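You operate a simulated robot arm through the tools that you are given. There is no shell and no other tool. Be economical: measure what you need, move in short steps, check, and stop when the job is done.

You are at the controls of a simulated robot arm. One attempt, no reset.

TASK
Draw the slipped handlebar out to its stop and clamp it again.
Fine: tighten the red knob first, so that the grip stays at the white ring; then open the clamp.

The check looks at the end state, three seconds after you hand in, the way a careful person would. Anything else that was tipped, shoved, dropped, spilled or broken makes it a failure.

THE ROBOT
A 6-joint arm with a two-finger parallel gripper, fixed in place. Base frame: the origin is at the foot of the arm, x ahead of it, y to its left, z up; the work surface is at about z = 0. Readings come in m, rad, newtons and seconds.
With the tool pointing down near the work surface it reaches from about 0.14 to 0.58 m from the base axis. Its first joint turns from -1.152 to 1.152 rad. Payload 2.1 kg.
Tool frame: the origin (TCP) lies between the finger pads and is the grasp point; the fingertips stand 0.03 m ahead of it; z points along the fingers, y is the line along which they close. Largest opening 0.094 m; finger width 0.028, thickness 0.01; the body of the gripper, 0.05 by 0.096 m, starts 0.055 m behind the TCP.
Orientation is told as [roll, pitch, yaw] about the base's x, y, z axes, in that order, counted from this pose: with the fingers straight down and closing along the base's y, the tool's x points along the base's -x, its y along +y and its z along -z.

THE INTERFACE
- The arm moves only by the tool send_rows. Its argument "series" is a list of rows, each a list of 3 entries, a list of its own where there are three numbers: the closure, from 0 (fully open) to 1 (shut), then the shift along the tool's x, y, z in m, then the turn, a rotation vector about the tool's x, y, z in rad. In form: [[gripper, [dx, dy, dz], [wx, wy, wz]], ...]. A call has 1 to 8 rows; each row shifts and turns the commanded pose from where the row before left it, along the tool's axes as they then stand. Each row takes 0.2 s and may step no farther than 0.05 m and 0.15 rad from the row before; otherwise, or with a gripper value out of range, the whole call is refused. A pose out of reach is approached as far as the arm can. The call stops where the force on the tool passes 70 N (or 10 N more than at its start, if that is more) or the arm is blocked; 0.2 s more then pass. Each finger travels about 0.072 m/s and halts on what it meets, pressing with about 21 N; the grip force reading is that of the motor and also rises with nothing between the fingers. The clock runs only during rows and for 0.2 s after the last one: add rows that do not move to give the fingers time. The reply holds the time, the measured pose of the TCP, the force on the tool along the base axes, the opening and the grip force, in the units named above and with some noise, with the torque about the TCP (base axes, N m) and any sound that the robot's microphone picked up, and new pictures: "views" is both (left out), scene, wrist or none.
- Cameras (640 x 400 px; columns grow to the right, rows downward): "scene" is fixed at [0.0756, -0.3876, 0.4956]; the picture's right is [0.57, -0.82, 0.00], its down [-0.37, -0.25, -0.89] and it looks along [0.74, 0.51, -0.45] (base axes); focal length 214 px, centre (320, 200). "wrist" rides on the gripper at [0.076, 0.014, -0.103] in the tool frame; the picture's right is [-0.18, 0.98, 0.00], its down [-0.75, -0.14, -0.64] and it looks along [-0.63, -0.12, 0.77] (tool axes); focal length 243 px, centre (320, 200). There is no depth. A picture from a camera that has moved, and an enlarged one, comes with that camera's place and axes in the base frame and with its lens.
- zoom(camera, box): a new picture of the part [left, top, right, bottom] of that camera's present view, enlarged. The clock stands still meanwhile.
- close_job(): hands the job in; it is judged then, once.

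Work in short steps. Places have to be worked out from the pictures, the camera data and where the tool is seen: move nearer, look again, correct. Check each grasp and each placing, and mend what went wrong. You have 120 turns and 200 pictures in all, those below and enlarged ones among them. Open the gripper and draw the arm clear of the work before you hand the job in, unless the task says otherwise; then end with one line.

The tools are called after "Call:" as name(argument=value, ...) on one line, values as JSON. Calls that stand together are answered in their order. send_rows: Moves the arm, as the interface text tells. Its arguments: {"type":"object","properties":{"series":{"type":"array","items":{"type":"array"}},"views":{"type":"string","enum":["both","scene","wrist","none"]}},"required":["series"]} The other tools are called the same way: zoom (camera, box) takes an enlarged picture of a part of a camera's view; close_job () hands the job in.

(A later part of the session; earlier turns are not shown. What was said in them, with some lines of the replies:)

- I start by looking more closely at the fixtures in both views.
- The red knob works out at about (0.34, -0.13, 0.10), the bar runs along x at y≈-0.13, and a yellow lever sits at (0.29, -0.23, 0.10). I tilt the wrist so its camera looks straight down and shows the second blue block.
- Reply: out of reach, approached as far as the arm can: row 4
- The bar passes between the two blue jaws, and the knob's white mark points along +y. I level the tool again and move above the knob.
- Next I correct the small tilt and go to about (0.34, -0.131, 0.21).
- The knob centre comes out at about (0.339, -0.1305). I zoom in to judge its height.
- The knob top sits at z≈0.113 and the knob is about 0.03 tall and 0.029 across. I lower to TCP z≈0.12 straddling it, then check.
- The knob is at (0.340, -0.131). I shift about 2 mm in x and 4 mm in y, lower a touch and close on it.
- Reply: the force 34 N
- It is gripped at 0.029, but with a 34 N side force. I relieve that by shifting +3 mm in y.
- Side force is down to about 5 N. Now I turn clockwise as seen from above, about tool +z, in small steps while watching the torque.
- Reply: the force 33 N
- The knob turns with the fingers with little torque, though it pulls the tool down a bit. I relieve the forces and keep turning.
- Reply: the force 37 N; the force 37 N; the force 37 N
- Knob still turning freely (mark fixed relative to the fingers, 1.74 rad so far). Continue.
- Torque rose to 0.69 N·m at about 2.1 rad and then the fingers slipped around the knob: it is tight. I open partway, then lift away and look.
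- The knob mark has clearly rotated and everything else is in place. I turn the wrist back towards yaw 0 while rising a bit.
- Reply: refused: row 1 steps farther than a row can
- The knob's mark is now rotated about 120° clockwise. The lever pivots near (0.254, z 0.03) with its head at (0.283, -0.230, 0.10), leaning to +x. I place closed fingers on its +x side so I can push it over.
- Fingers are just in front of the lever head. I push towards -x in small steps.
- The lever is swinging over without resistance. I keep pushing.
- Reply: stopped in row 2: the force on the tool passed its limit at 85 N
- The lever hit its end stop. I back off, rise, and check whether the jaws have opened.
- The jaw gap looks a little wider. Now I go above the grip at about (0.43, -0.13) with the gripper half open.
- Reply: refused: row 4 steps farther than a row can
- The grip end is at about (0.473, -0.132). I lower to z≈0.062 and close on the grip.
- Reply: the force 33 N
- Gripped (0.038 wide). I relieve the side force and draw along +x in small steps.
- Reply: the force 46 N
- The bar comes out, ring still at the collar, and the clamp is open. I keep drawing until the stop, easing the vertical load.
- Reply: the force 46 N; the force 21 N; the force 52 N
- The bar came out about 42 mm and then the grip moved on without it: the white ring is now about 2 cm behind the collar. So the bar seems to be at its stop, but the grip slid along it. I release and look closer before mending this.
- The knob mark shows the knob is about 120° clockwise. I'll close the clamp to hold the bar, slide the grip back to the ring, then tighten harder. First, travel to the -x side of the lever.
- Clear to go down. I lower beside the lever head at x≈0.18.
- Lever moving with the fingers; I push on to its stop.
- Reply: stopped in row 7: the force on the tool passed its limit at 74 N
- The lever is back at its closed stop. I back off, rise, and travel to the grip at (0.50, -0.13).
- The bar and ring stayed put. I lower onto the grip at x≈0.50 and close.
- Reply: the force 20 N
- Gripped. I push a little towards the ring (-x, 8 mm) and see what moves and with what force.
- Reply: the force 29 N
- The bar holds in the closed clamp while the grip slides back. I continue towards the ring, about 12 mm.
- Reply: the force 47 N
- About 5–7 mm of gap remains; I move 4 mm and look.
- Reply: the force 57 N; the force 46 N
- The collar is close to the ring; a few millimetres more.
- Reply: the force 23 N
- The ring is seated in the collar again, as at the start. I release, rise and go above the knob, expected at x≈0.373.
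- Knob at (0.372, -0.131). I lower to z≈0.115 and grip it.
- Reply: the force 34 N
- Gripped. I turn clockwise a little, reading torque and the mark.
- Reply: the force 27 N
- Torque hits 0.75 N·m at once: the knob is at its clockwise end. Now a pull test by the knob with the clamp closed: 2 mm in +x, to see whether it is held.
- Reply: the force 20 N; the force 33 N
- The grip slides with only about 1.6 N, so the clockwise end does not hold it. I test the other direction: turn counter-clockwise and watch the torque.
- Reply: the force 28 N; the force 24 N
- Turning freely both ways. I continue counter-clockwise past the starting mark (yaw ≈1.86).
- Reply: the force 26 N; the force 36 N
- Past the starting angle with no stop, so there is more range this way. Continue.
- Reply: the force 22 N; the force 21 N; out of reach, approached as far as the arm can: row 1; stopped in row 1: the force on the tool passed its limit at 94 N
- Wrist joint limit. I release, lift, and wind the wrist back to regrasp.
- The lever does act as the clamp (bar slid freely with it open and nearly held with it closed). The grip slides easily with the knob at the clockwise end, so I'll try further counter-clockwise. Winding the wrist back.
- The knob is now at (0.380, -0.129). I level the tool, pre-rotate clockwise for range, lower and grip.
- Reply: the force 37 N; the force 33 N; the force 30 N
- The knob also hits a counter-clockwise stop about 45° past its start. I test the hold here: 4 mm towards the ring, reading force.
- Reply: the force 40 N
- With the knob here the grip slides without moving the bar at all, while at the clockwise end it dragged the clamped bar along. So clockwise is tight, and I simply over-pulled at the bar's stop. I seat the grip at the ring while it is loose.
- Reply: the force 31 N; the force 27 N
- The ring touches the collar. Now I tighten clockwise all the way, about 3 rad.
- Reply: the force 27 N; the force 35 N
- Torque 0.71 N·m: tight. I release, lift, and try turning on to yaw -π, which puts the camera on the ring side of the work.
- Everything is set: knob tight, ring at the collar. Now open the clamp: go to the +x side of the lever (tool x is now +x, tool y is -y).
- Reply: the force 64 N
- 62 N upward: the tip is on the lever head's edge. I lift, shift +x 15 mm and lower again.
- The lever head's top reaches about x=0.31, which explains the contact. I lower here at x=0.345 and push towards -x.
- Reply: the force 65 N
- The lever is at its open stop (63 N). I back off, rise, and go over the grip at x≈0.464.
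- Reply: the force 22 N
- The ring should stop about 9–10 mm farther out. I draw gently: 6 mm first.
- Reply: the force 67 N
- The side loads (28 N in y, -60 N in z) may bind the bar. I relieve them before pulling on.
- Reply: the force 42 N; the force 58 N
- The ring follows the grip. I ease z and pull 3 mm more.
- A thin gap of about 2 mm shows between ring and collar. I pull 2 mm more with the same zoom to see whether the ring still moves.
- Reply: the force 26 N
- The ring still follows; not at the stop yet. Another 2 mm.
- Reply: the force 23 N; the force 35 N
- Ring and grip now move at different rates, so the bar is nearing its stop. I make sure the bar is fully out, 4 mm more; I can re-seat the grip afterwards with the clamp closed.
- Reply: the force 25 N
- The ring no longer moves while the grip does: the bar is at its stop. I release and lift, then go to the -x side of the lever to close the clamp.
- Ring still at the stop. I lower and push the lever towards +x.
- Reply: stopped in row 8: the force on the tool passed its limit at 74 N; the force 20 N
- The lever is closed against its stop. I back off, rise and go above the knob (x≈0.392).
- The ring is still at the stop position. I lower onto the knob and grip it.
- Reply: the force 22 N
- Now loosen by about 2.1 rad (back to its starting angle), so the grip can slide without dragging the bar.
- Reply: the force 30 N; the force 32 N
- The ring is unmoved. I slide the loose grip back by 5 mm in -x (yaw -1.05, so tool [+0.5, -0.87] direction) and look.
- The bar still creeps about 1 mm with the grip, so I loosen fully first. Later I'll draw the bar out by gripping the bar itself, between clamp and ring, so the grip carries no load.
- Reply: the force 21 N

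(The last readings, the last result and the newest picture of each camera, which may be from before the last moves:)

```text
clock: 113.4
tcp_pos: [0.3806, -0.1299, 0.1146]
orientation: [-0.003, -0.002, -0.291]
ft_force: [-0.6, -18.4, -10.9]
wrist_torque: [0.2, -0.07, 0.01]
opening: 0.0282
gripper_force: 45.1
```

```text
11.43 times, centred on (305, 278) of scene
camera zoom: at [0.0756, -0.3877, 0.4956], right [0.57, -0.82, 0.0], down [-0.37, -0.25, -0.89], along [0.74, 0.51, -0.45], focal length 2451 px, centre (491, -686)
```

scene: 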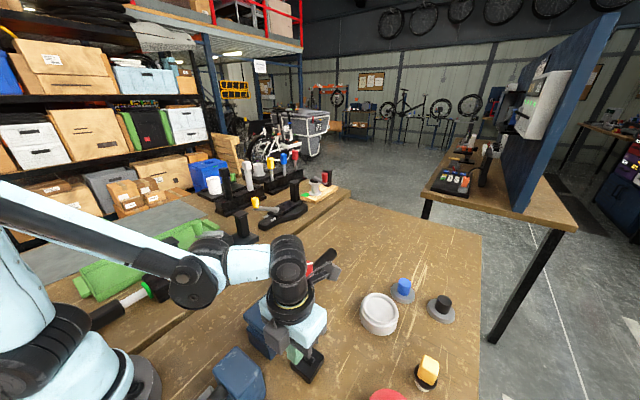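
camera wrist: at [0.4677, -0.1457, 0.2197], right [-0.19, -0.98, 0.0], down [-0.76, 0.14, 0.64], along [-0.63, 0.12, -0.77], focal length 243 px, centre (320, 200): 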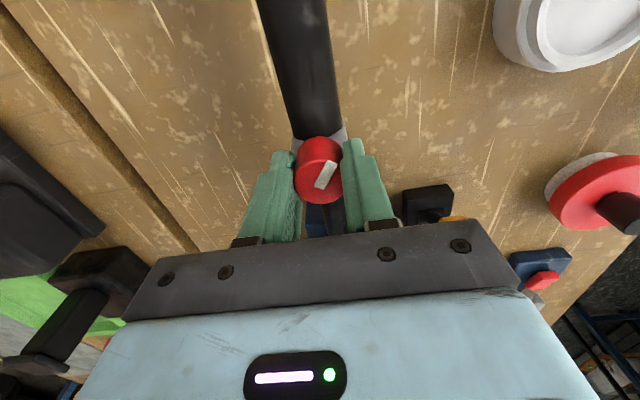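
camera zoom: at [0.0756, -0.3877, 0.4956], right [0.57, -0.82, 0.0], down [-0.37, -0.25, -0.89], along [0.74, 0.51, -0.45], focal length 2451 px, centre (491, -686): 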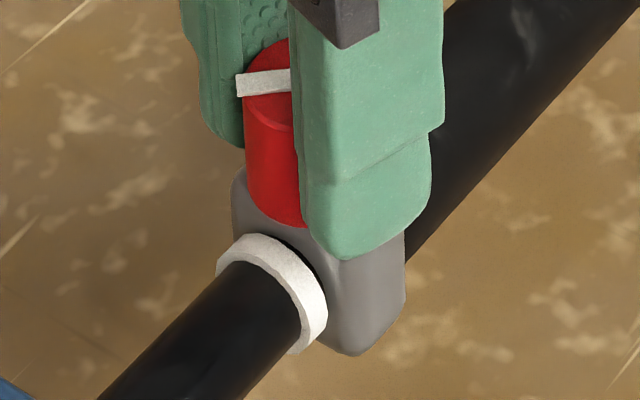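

The ring sits at the collar again. One more millimetre, then tighten clockwise fully.

Call:
send_rows(series=[[1, [0.001, -0.0003, 0], [0, 0, 0]], [1, [0, 0, 0], [0, 0, 0.14]], [1, [0, 0, 0], [0, 0, 0.14]], [1, [0, 0, 0], [0, 0, 0.14]], [1, [0, 0, 0], [0, 0, 0.14]], [1, [0, 0, 0], [0, 0, 0.14]], [1, [0, 0, 0], [0, 0, 0.14]], [1, [0, 0, 0], [0, 0, 0.14]]], views="none")

Call:
send_rows(series=[[1, [0, 0, 0], [0, 0, 0.14]], [1, [0, 0, 0], [0, 0, 0.14]], [1, [0, 0, 0], [0, 0, 0.14]], [1, [0, 0, 0], [0, 0, 0.14]], [1, [0, 0, 0], [0, 0, 0.14]], [1, [0, 0, 0], [0, 0, 0.14]], [1, [0, 0, 0], [0, 0, 0.14]], [1, [0, 0, 0], [0, 0, 0.14]]], views="none")

Call:
send_rows(series=[[1, [0, 0, 0], [0, 0, 0.13]], [1, [0, 0, 0], [0, 0, 0.13]], [1, [0, 0, 0], [0, 0, 0.13]], [1, [0, 0, 0], [0, 0, 0.13]], [1, [0, 0, 0], [0, 0, 0.1]], [1, [0, 0, 0], [0, 0, 0]]], views="none")

Call:
zoom(camera="wrist", box=[270, 100, 370, 220])

```text
clock: 115.2
tcp_pos: [0.3807, -0.1304, 0.1157]
orientation: [0.003, -0.001, -1.272]
ft_force: [-0.4, -7.4, -17.1]
wrist_torque: [-1.24, -0.09, -0.01]
opening: 0.0282
gripper_force: 44.6
```

```text
clock: 117.0
tcp_pos: [0.3791, -0.131, 0.115]
orientation: [0.001, 0.0, -2.391]
ft_force: [0.6, -5.1, -22.9]
wrist_torque: [-0.44, 0.42, -0.01]
opening: 0.0282
gripper_force: 44.8
```

```text
clock: 118.4
tcp_pos: [0.3807, -0.1295, 0.1158]
orientation: [0.0, 0.004, -3.011]
ft_force: [-0.3, -4.3, 28.9]
wrist_torque: [-0.14, 0.87, -0.01]
opening: 0.0283
gripper_force: 45.0
```

```text
3.33 times, centred on (320, 160) of wrist
camera zoom: at [0.4564, -0.1349, 0.2167], right [-0.05, -1.0, 0.0], down [-0.77, 0.04, 0.64], along [-0.64, 0.04, -0.77], focal length 809 px, centre (320, 333)
```

zoom: 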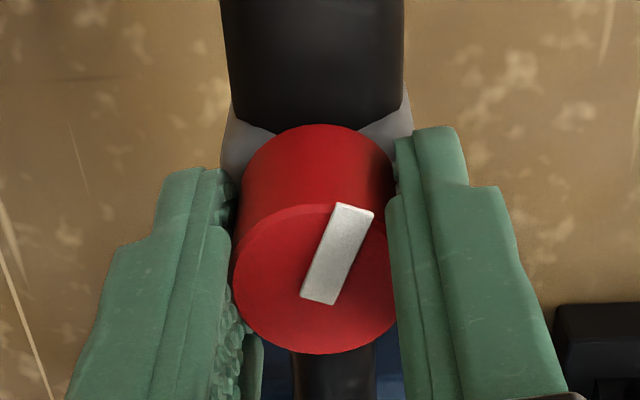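

Almost there; the tight end should be at yaw ≈-3.15. I continue in small steps to torque.

Call:
send_rows(series=[[1, [0, 0, 0], [0, 0, 0.07]], [1, [0, 0, 0], [0, 0, 0.07]], [1, [0, 0, 0], [0, 0, 0.05]]], views="none")

Call:
send_rows(series=[[1, [0, 0, 0], [0, 0, 0.05]]], views="none")

```text
clock: 119.2
tcp_pos: [0.3793, -0.1291, 0.1145]
orientation: [-0.002, 0.004, 3.081]
ft_force: [-0.7, -7.1, 33.3]
wrist_torque: [-0.07, -0.04, -0.02]
opening: 0.0282
gripper_force: 44.7
```

```text
clock: 119.6
tcp_pos: [0.3786, -0.1305, 0.1151]
orientation: [0.0, 0.006, 3.035]
ft_force: [0.9, -10.1, 29.3]
wrist_torque: [-0.12, -0.16, 0.48]
opening: 0.0285
gripper_force: 45.0
```

Call:
send_rows(series=[[1, [0, 0, 0], [0, 0, 0.05]]], views="none")

Call:
zoom(camera="scene", box=[280, 260, 330, 295])

```text
clock: 120.0
tcp_pos: [0.3801, -0.13, 0.1149]
orientation: [0.001, 0.003, 2.984]
ft_force: [-0.1, -9.5, -1.7]
wrist_torque: [-0.15, -0.05, 0.91]
opening: 0.0285
gripper_force: 45.3
```

```text
11.43 times, centred on (305, 278) of scene
camera zoom: at [0.0756, -0.3876, 0.4956], right [0.57, -0.82, 0.0], down [-0.37, -0.25, -0.89], along [0.74, 0.51, -0.45], focal length 2451 px, centre (491, -686)
```

zoom: 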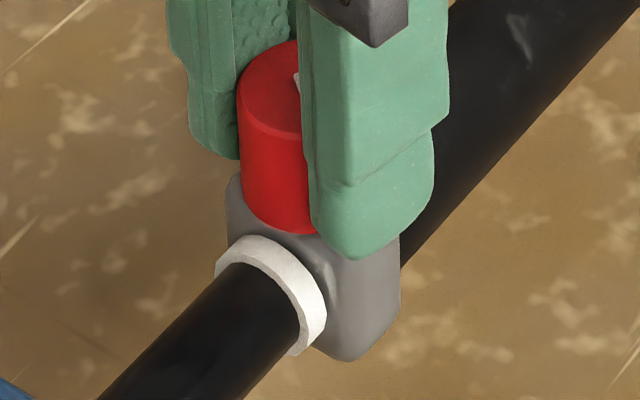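

Tight at 0.91 N·m with the ring flush at the collar. I release, lift, straighten the yaw, and go to the +x side of the lever.

Call:
send_rows(series=[[0.52, [0, 0, 0], [0, 0, 0]], [0.52, [0, 0, 0], [0, 0, 0]], [0.52, [0, 0, -0.045], [0, 0, 0]], [0.52, [0, 0, -0.04], [0, 0, -0.08]], [1, [0, 0, 0], [0, 0, -0.077]], [1, [-0.012, 0.033, 0], [0, 0, 0]], [1, [-0.012, 0.033, 0], [0, 0, 0]], [1, [-0.01, 0.033, 0], [0, 0, 0]]], views="none")

Call:
send_rows(series=[[1, [0, 0, 0], [0, 0, 0]]], views="scene")

```text
clock: 121.8
tcp_pos: [0.3466, -0.2273, 0.1999]
orientation: [-0.001, 0.005, -3.141]
ft_force: [-0.2, 0.1, -0.5]
wrist_torque: [-0.01, -0.01, 0.02]
opening: 0.0
gripper_force: 21.2
```

```text
clock: 122.2
tcp_pos: [0.3451, -0.2264, 0.2007]
orientation: [0.0, 0.004, -3.14]
ft_force: [-0.3, 0.8, -0.1]
wrist_torque: [0.0, -0.03, 0.02]
opening: 0.0001
gripper_force: 21.6
```

scene: 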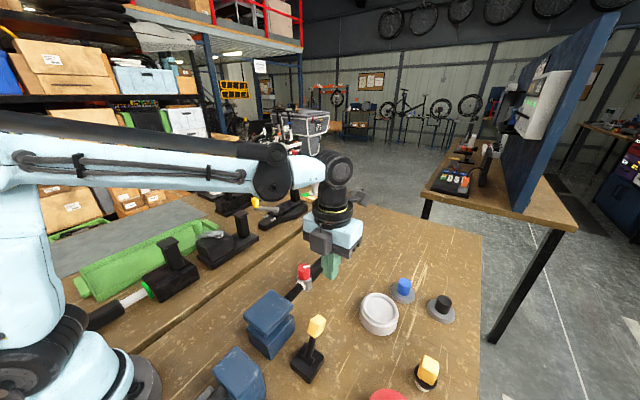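

Good. I lower and push the lever to its open stop.

Call:
send_rows(series=[[1, [0, 0.003, 0.043], [0, 0, 0]], [1, [0, 0, 0.042], [0, 0, 0]], [1, [-0.014, 0, 0], [0, 0, 0]], [1, [-0.014, 0, 0], [0, 0, 0]], [1, [-0.014, 0, 0], [0, 0, 0]], [1, [-0.014, 0, 0], [0, 0, 0]], [1, [-0.012, 0, 0], [0, 0, 0]], [1, [-0.01, 0, 0], [0, 0, 0]]], views="none")

Call:
send_rows(series=[[1, [-0.006, 0, 0], [0, 0, 0]], [1, [-0.005, 0, 0], [0, 0, 0]], [1, [-0.004, 0, 0], [0, 0, 0]], [1, [-0.004, 0, 0], [0, 0, 0]], [1, [-0.003, 0, 0], [0, 0, 0]]], views="none")

```text
clock: 124.0
tcp_pos: [0.2683, -0.2307, 0.114]
orientation: [0.001, 0.004, -3.141]
ft_force: [0.2, -0.3, -0.7]
wrist_torque: [-0.03, 0.0, -0.01]
opening: 0.0
gripper_force: 21.5
```

```text
clock: 125.2
tcp_pos: [0.2567, -0.2302, 0.1155]
orientation: [0.001, 0.039, -3.134]
ft_force: [13.6, -1.0, 13.5]
wrist_torque: [-0.04, -0.24, -0.02]
opening: 0.0
gripper_force: 20.9
stopped in row 5: the force on the tool passed its limit at 72 N (the readings are from after the stop); the commanded pose is now the measured one
```

Clamp open. I go above the bare bar between clamp and ring, at x≈0.328.

Call:
send_rows(series=[[1, [0.014, 0, 0], [0, -0.039, 0]], [1, [0, 0, -0.045], [0, 0, 0]], [0.6, [0, 0, -0.04], [0, 0, 0]], [0.5, [0.02, -0.034, 0], [0, 0, 0]], [0.4, [0.019, -0.034, 0], [0, 0, 0]], [0.4, [0.019, -0.032, 0], [0, 0, 0]], [0.4, [0, 0, 0.03], [0, 0, 0]], [0.4, [0, 0, 0], [0, 0, 0]]], views="wrist")

Call:
zoom(camera="scene", box=[240, 240, 340, 310])

```text
clock: 127.0
tcp_pos: [0.3252, -0.1303, 0.1687]
orientation: [0.0, -0.006, -3.136]
ft_force: [0.6, 0.3, -0.6]
wrist_torque: [-0.02, 0.01, 0.0]
opening: 0.0566
gripper_force: 0.1
camera wrist: at [0.4022, -0.1443, 0.2698], right [-0.18, -0.98, 0.0], down [-0.75, 0.14, 0.65], along [-0.64, 0.11, -0.76], focal length 243 px, centre (320, 200)
```

wrist: 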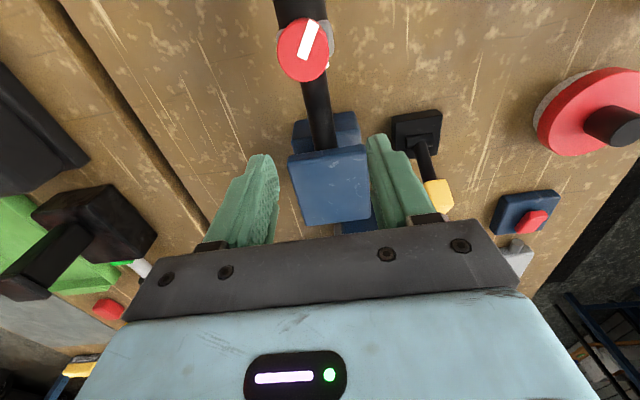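

```text
5.71 times, centred on (290, 275) of scene
camera zoom: at [0.0756, -0.3876, 0.4956], right [0.57, -0.82, 0.0], down [-0.37, -0.25, -0.89], along [0.74, 0.51, -0.45], focal length 1226 px, centre (491, -229)
```

zoom: 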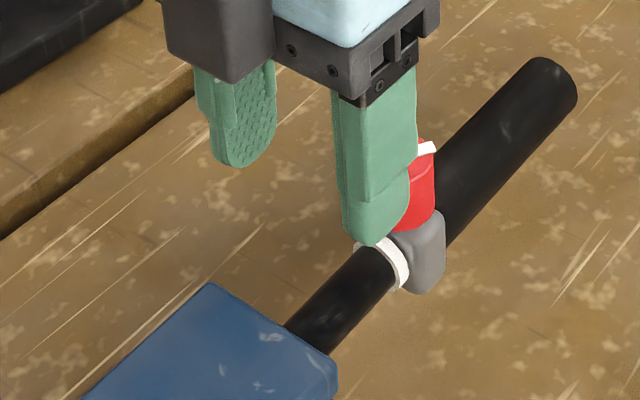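

The bare bar spans x≈0.305–0.357. I centre at 0.331, lower to z≈0.064 and close on the bar.

Call:
send_rows(series=[[0.4, [0.006, 0, 0.035], [0, 0.005, 0]], [0.4, [0, 0, 0.035], [0, 0, 0]], [0.4, [0, 0, 0.034], [0, 0, 0]], [0.4, [0, 0, 0], [0, 0, 0]], [0.8, [0, 0, 0], [0, 0, 0]], [1, [0, 0, 0], [0, 0, 0]], [1, [0, 0, 0], [0, 0, 0]]], views="none")

Call:
zoom(camera="scene", box=[240, 240, 340, 310])

```text
clock: 128.6
tcp_pos: [0.3317, -0.1304, 0.0649]
orientation: [-0.009, -0.001, -3.132]
ft_force: [-0.6, 40.2, -19.0]
wrist_torque: [-0.25, 0.77, -0.28]
opening: 0.0258
gripper_force: 45.2
```

```text
5.71 times, centred on (290, 275) of scene
camera zoom: at [0.0757, -0.3876, 0.4956], right [0.57, -0.82, 0.0], down [-0.37, -0.25, -0.89], along [0.74, 0.51, -0.45], focal length 1226 px, centre (491, -229)
```

zoom: 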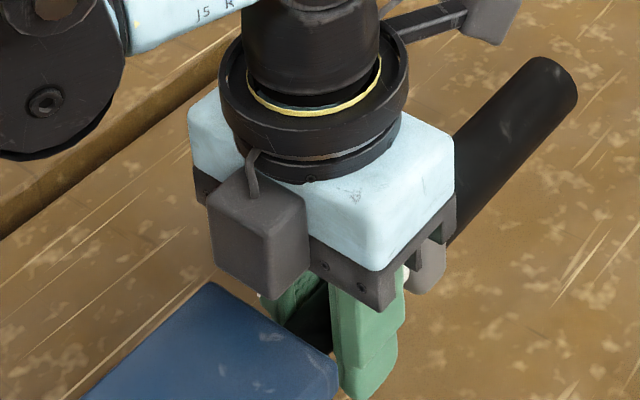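

The bar itself is gripped (25.8 mm). I relieve y and pull in 1 mm steps, watching Fx for the stop.

Call:
send_rows(series=[[1, [0, -0.0015, 0], [0, 0, 0]], [1, [0.001, 0, 0], [0, 0, 0]], [1, [0.001, 0, 0], [0, 0, 0]]], views="none")

Call:
send_rows(series=[[1, [0.001, 0, 0], [0, 0, 0]]], views="none")

Call:
send_rows(series=[[1, [0.001, 0, 0], [0, 0, 0]]], views="none")

```text
clock: 129.4
tcp_pos: [0.3348, -0.1297, 0.0652]
orientation: [0.001, 0.002, -3.139]
ft_force: [-0.9, 20.4, -36.2]
wrist_torque: [-0.12, 0.2, -0.21]
opening: 0.0259
gripper_force: 44.8
```

```text
clock: 129.8
tcp_pos: [0.3348, -0.1296, 0.0653]
orientation: [0.003, -0.001, -3.137]
ft_force: [-4.8, 16.4, -35.6]
wrist_torque: [-0.05, -0.34, -0.18]
opening: 0.026
gripper_force: 44.9
```

```text
clock: 130.2
tcp_pos: [0.3344, -0.1303, 0.0662]
orientation: [0.004, -0.004, -3.14]
ft_force: [-19.9, 7.5, -11.8]
wrist_torque: [0.05, -0.96, -0.1]
opening: 0.0259
gripper_force: 45.1
```

Fx is -20 N with no further travel: a clear, solid stop, after about 3 mm as predicted. I release straight up and check.

Call:
send_rows(series=[[0.4, [0, 0, 0], [0, 0, 0]], [0.4, [0, 0, 0], [0, 0, 0]], [0.4, [0, 0, -0.045], [0, 0, 0]], [0.4, [0, 0, -0.045], [0, 0, 0]], [0.7, [0, 0, -0.045], [0, 0, 0]], [1, [-0.038, 0.025, 0], [0, 0, 0]], [1, [-0.038, 0.025, 0], [0, 0, 0]], [1, [-0.038, 0.025, 0], [0, 0, 0]]], views="none")

Call:
send_rows(series=[[1, [-0.038, 0.025, 0], [0, 0, 0]], [1, [0, 0, 0], [0, 0, 0]]], views="none")

Call:
zoom(camera="scene", box=[280, 260, 330, 295])

```text
clock: 132.0
tcp_pos: [0.2209, -0.2092, 0.202]
orientation: [0.002, 0.001, -3.134]
ft_force: [-0.3, -0.5, -0.2]
wrist_torque: [0.0, 0.02, -0.03]
opening: 0.0
gripper_force: 21.7
```

```text
clock: 132.6
tcp_pos: [0.1837, -0.2325, 0.1991]
orientation: [0.002, -0.001, -3.135]
ft_force: [0.9, -0.5, -0.3]
wrist_torque: [-0.01, 0.0, -0.02]
opening: 0.0002
gripper_force: 20.3
```

```text
11.43 times, centred on (305, 278) of scene
camera zoom: at [0.0755, -0.3876, 0.4956], right [0.57, -0.82, 0.0], down [-0.37, -0.25, -0.89], along [0.74, 0.51, -0.45], focal length 2451 px, centre (491, -686)
```

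zoom: 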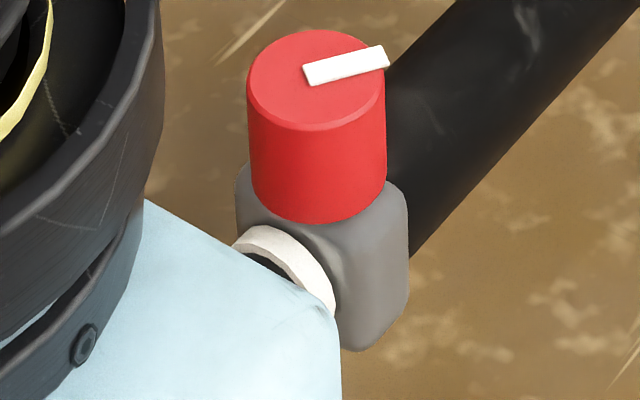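

Ring flush at the collar, bar at the stop. Now close the lever.

Call:
send_rows(series=[[1, [-0.003, -0.001, 0.03], [0, 0, 0]], [1, [0, 0, 0.03], [0, 0, 0]], [1, [0, 0, 0.03], [0, 0, 0]], [1, [0.012, 0, 0], [0, 0, 0]], [1, [0.012, 0, 0], [0, 0, 0]], [1, [0.012, 0, 0], [0, 0, 0]], [1, [0.012, 0, 0], [0, 0, 0]], [1, [0.01, 0, 0], [0, 0, 0]]], views="none")

Call:
send_rows(series=[[1, [0.008, 0, 0], [0, 0, 0]], [1, [0.006, 0, 0], [0, 0, 0]], [1, [0.005, 0, 0], [0, 0, 0]], [1, [0.004, 0, 0], [0, 0, 0]], [1, [0.004, 0, 0], [0, 0, 0]], [1, [0.004, 0, 0], [0, 0, 0]], [1, [0.004, 0, 0], [0, 0, 0]], [1, [0.004, 0, 0], [0, 0, 0]]], views="none")

```text
clock: 134.4
tcp_pos: [0.2431, -0.229, 0.1112]
orientation: [0.003, -0.001, -3.136]
ft_force: [-0.7, 0.0, 0.4]
wrist_torque: [-0.03, -0.01, 0.01]
opening: 0.0
gripper_force: 21.3
```

```text
clock: 135.7
tcp_pos: [0.261, -0.2273, 0.112]
orientation: [-0.003, -0.028, -3.139]
ft_force: [-14.8, 1.2, 16.7]
wrist_torque: [0.02, 0.26, 0.06]
opening: 0.0
gripper_force: 20.8
stopped in row 6: the force on the tool passed its limit at 76 N (the readings are from after the stop); the commanded pose is now the measured one
```

The lever is at its closed stop. I back off, rise, and move clear, open the gripper, and take a last look.

Call:
send_rows(series=[[1, [-0.014, 0, 0], [0, 0.028, 0]], [1, [0, 0, -0.045], [0, 0, 0]], [1, [0, 0, -0.045], [0, 0, 0]], [0.5, [0, 0, -0.045], [0, 0, 0]], [0, [0, 0, -0.045], [0, 0, 0]], [0, [0, 0, -0.04], [0, 0, 0]], [0, [0, 0, 0], [0, 0, 0]], [0, [0, 0, 0], [0, 0, 0]]])

Call:
zoom(camera="scene", box=[280, 260, 330, 295])

Call:
zoom(camera="scene", box=[180, 240, 440, 400])

```text
clock: 137.5
tcp_pos: [0.2468, -0.2286, 0.3322]
orientation: [0.001, 0.005, -3.14]
ft_force: [-0.2, 0.6, 0.3]
wrist_torque: [-0.02, 0.0, -0.02]
opening: 0.0939
gripper_force: 0.1
camera wrist: at [0.3228, -0.2438, 0.4336], right [-0.18, -0.98, 0.0], down [-0.76, 0.14, 0.64], along [-0.63, 0.12, -0.77], focal length 243 px, centre (320, 200)
```

scene: 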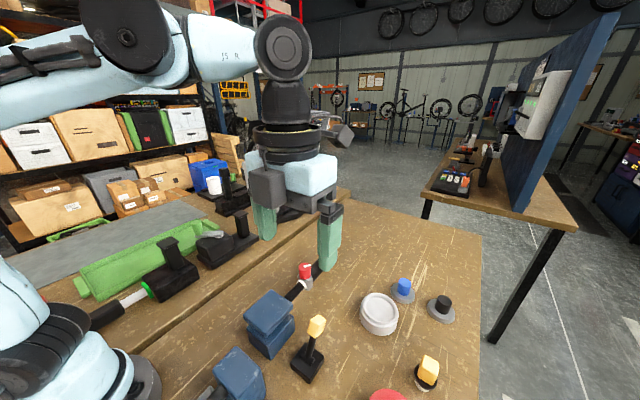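
wrist: 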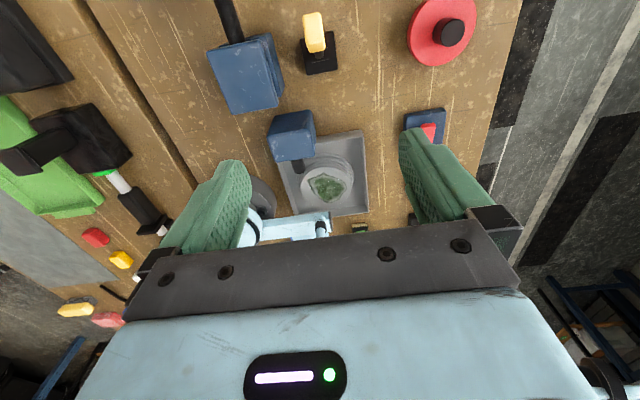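

```text
11.43 times, centred on (305, 278) of scene
camera zoom: at [0.0756, -0.3876, 0.4956], right [0.57, -0.82, 0.0], down [-0.37, -0.25, -0.89], along [0.74, 0.51, -0.45], focal length 2451 px, centre (491, -686)
```

zoom: 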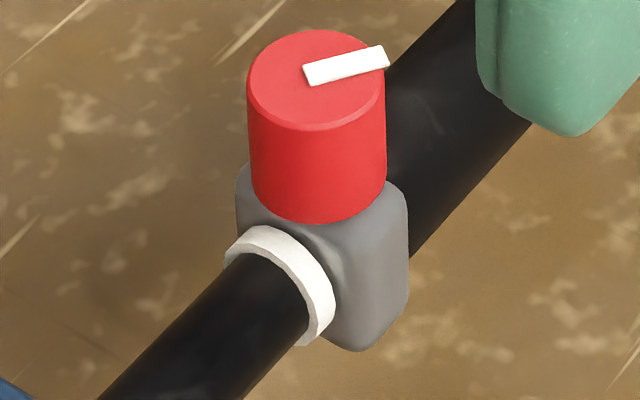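

```text
2.46 times, centred on (310, 320) of scene
camera zoom: at [0.0756, -0.3876, 0.4956], right [0.57, -0.82, 0.0], down [-0.37, -0.25, -0.89], along [0.74, 0.51, -0.45], focal length 528 px, centre (345, -95)
```

zoom: 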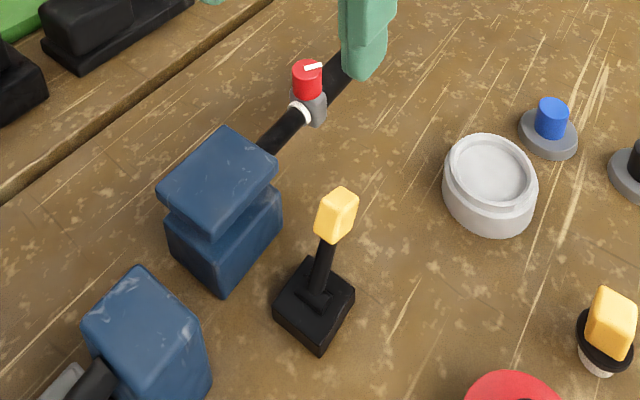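

The ring is at the stop position and flush with the collar. The knob is at its tight end, the lever is closed, the arm is clear and nothing else has been disturbed, so I hand in.

Call:
close_job()

```text
The job is handed in.
```

The handlebar is drawn out to its stop and clamped, with the red knob tight and the grip at the white ring. On the first draw the grip slid off the ring, so I re-seated it, retightened the knob and drew the bar out by the bar itself.
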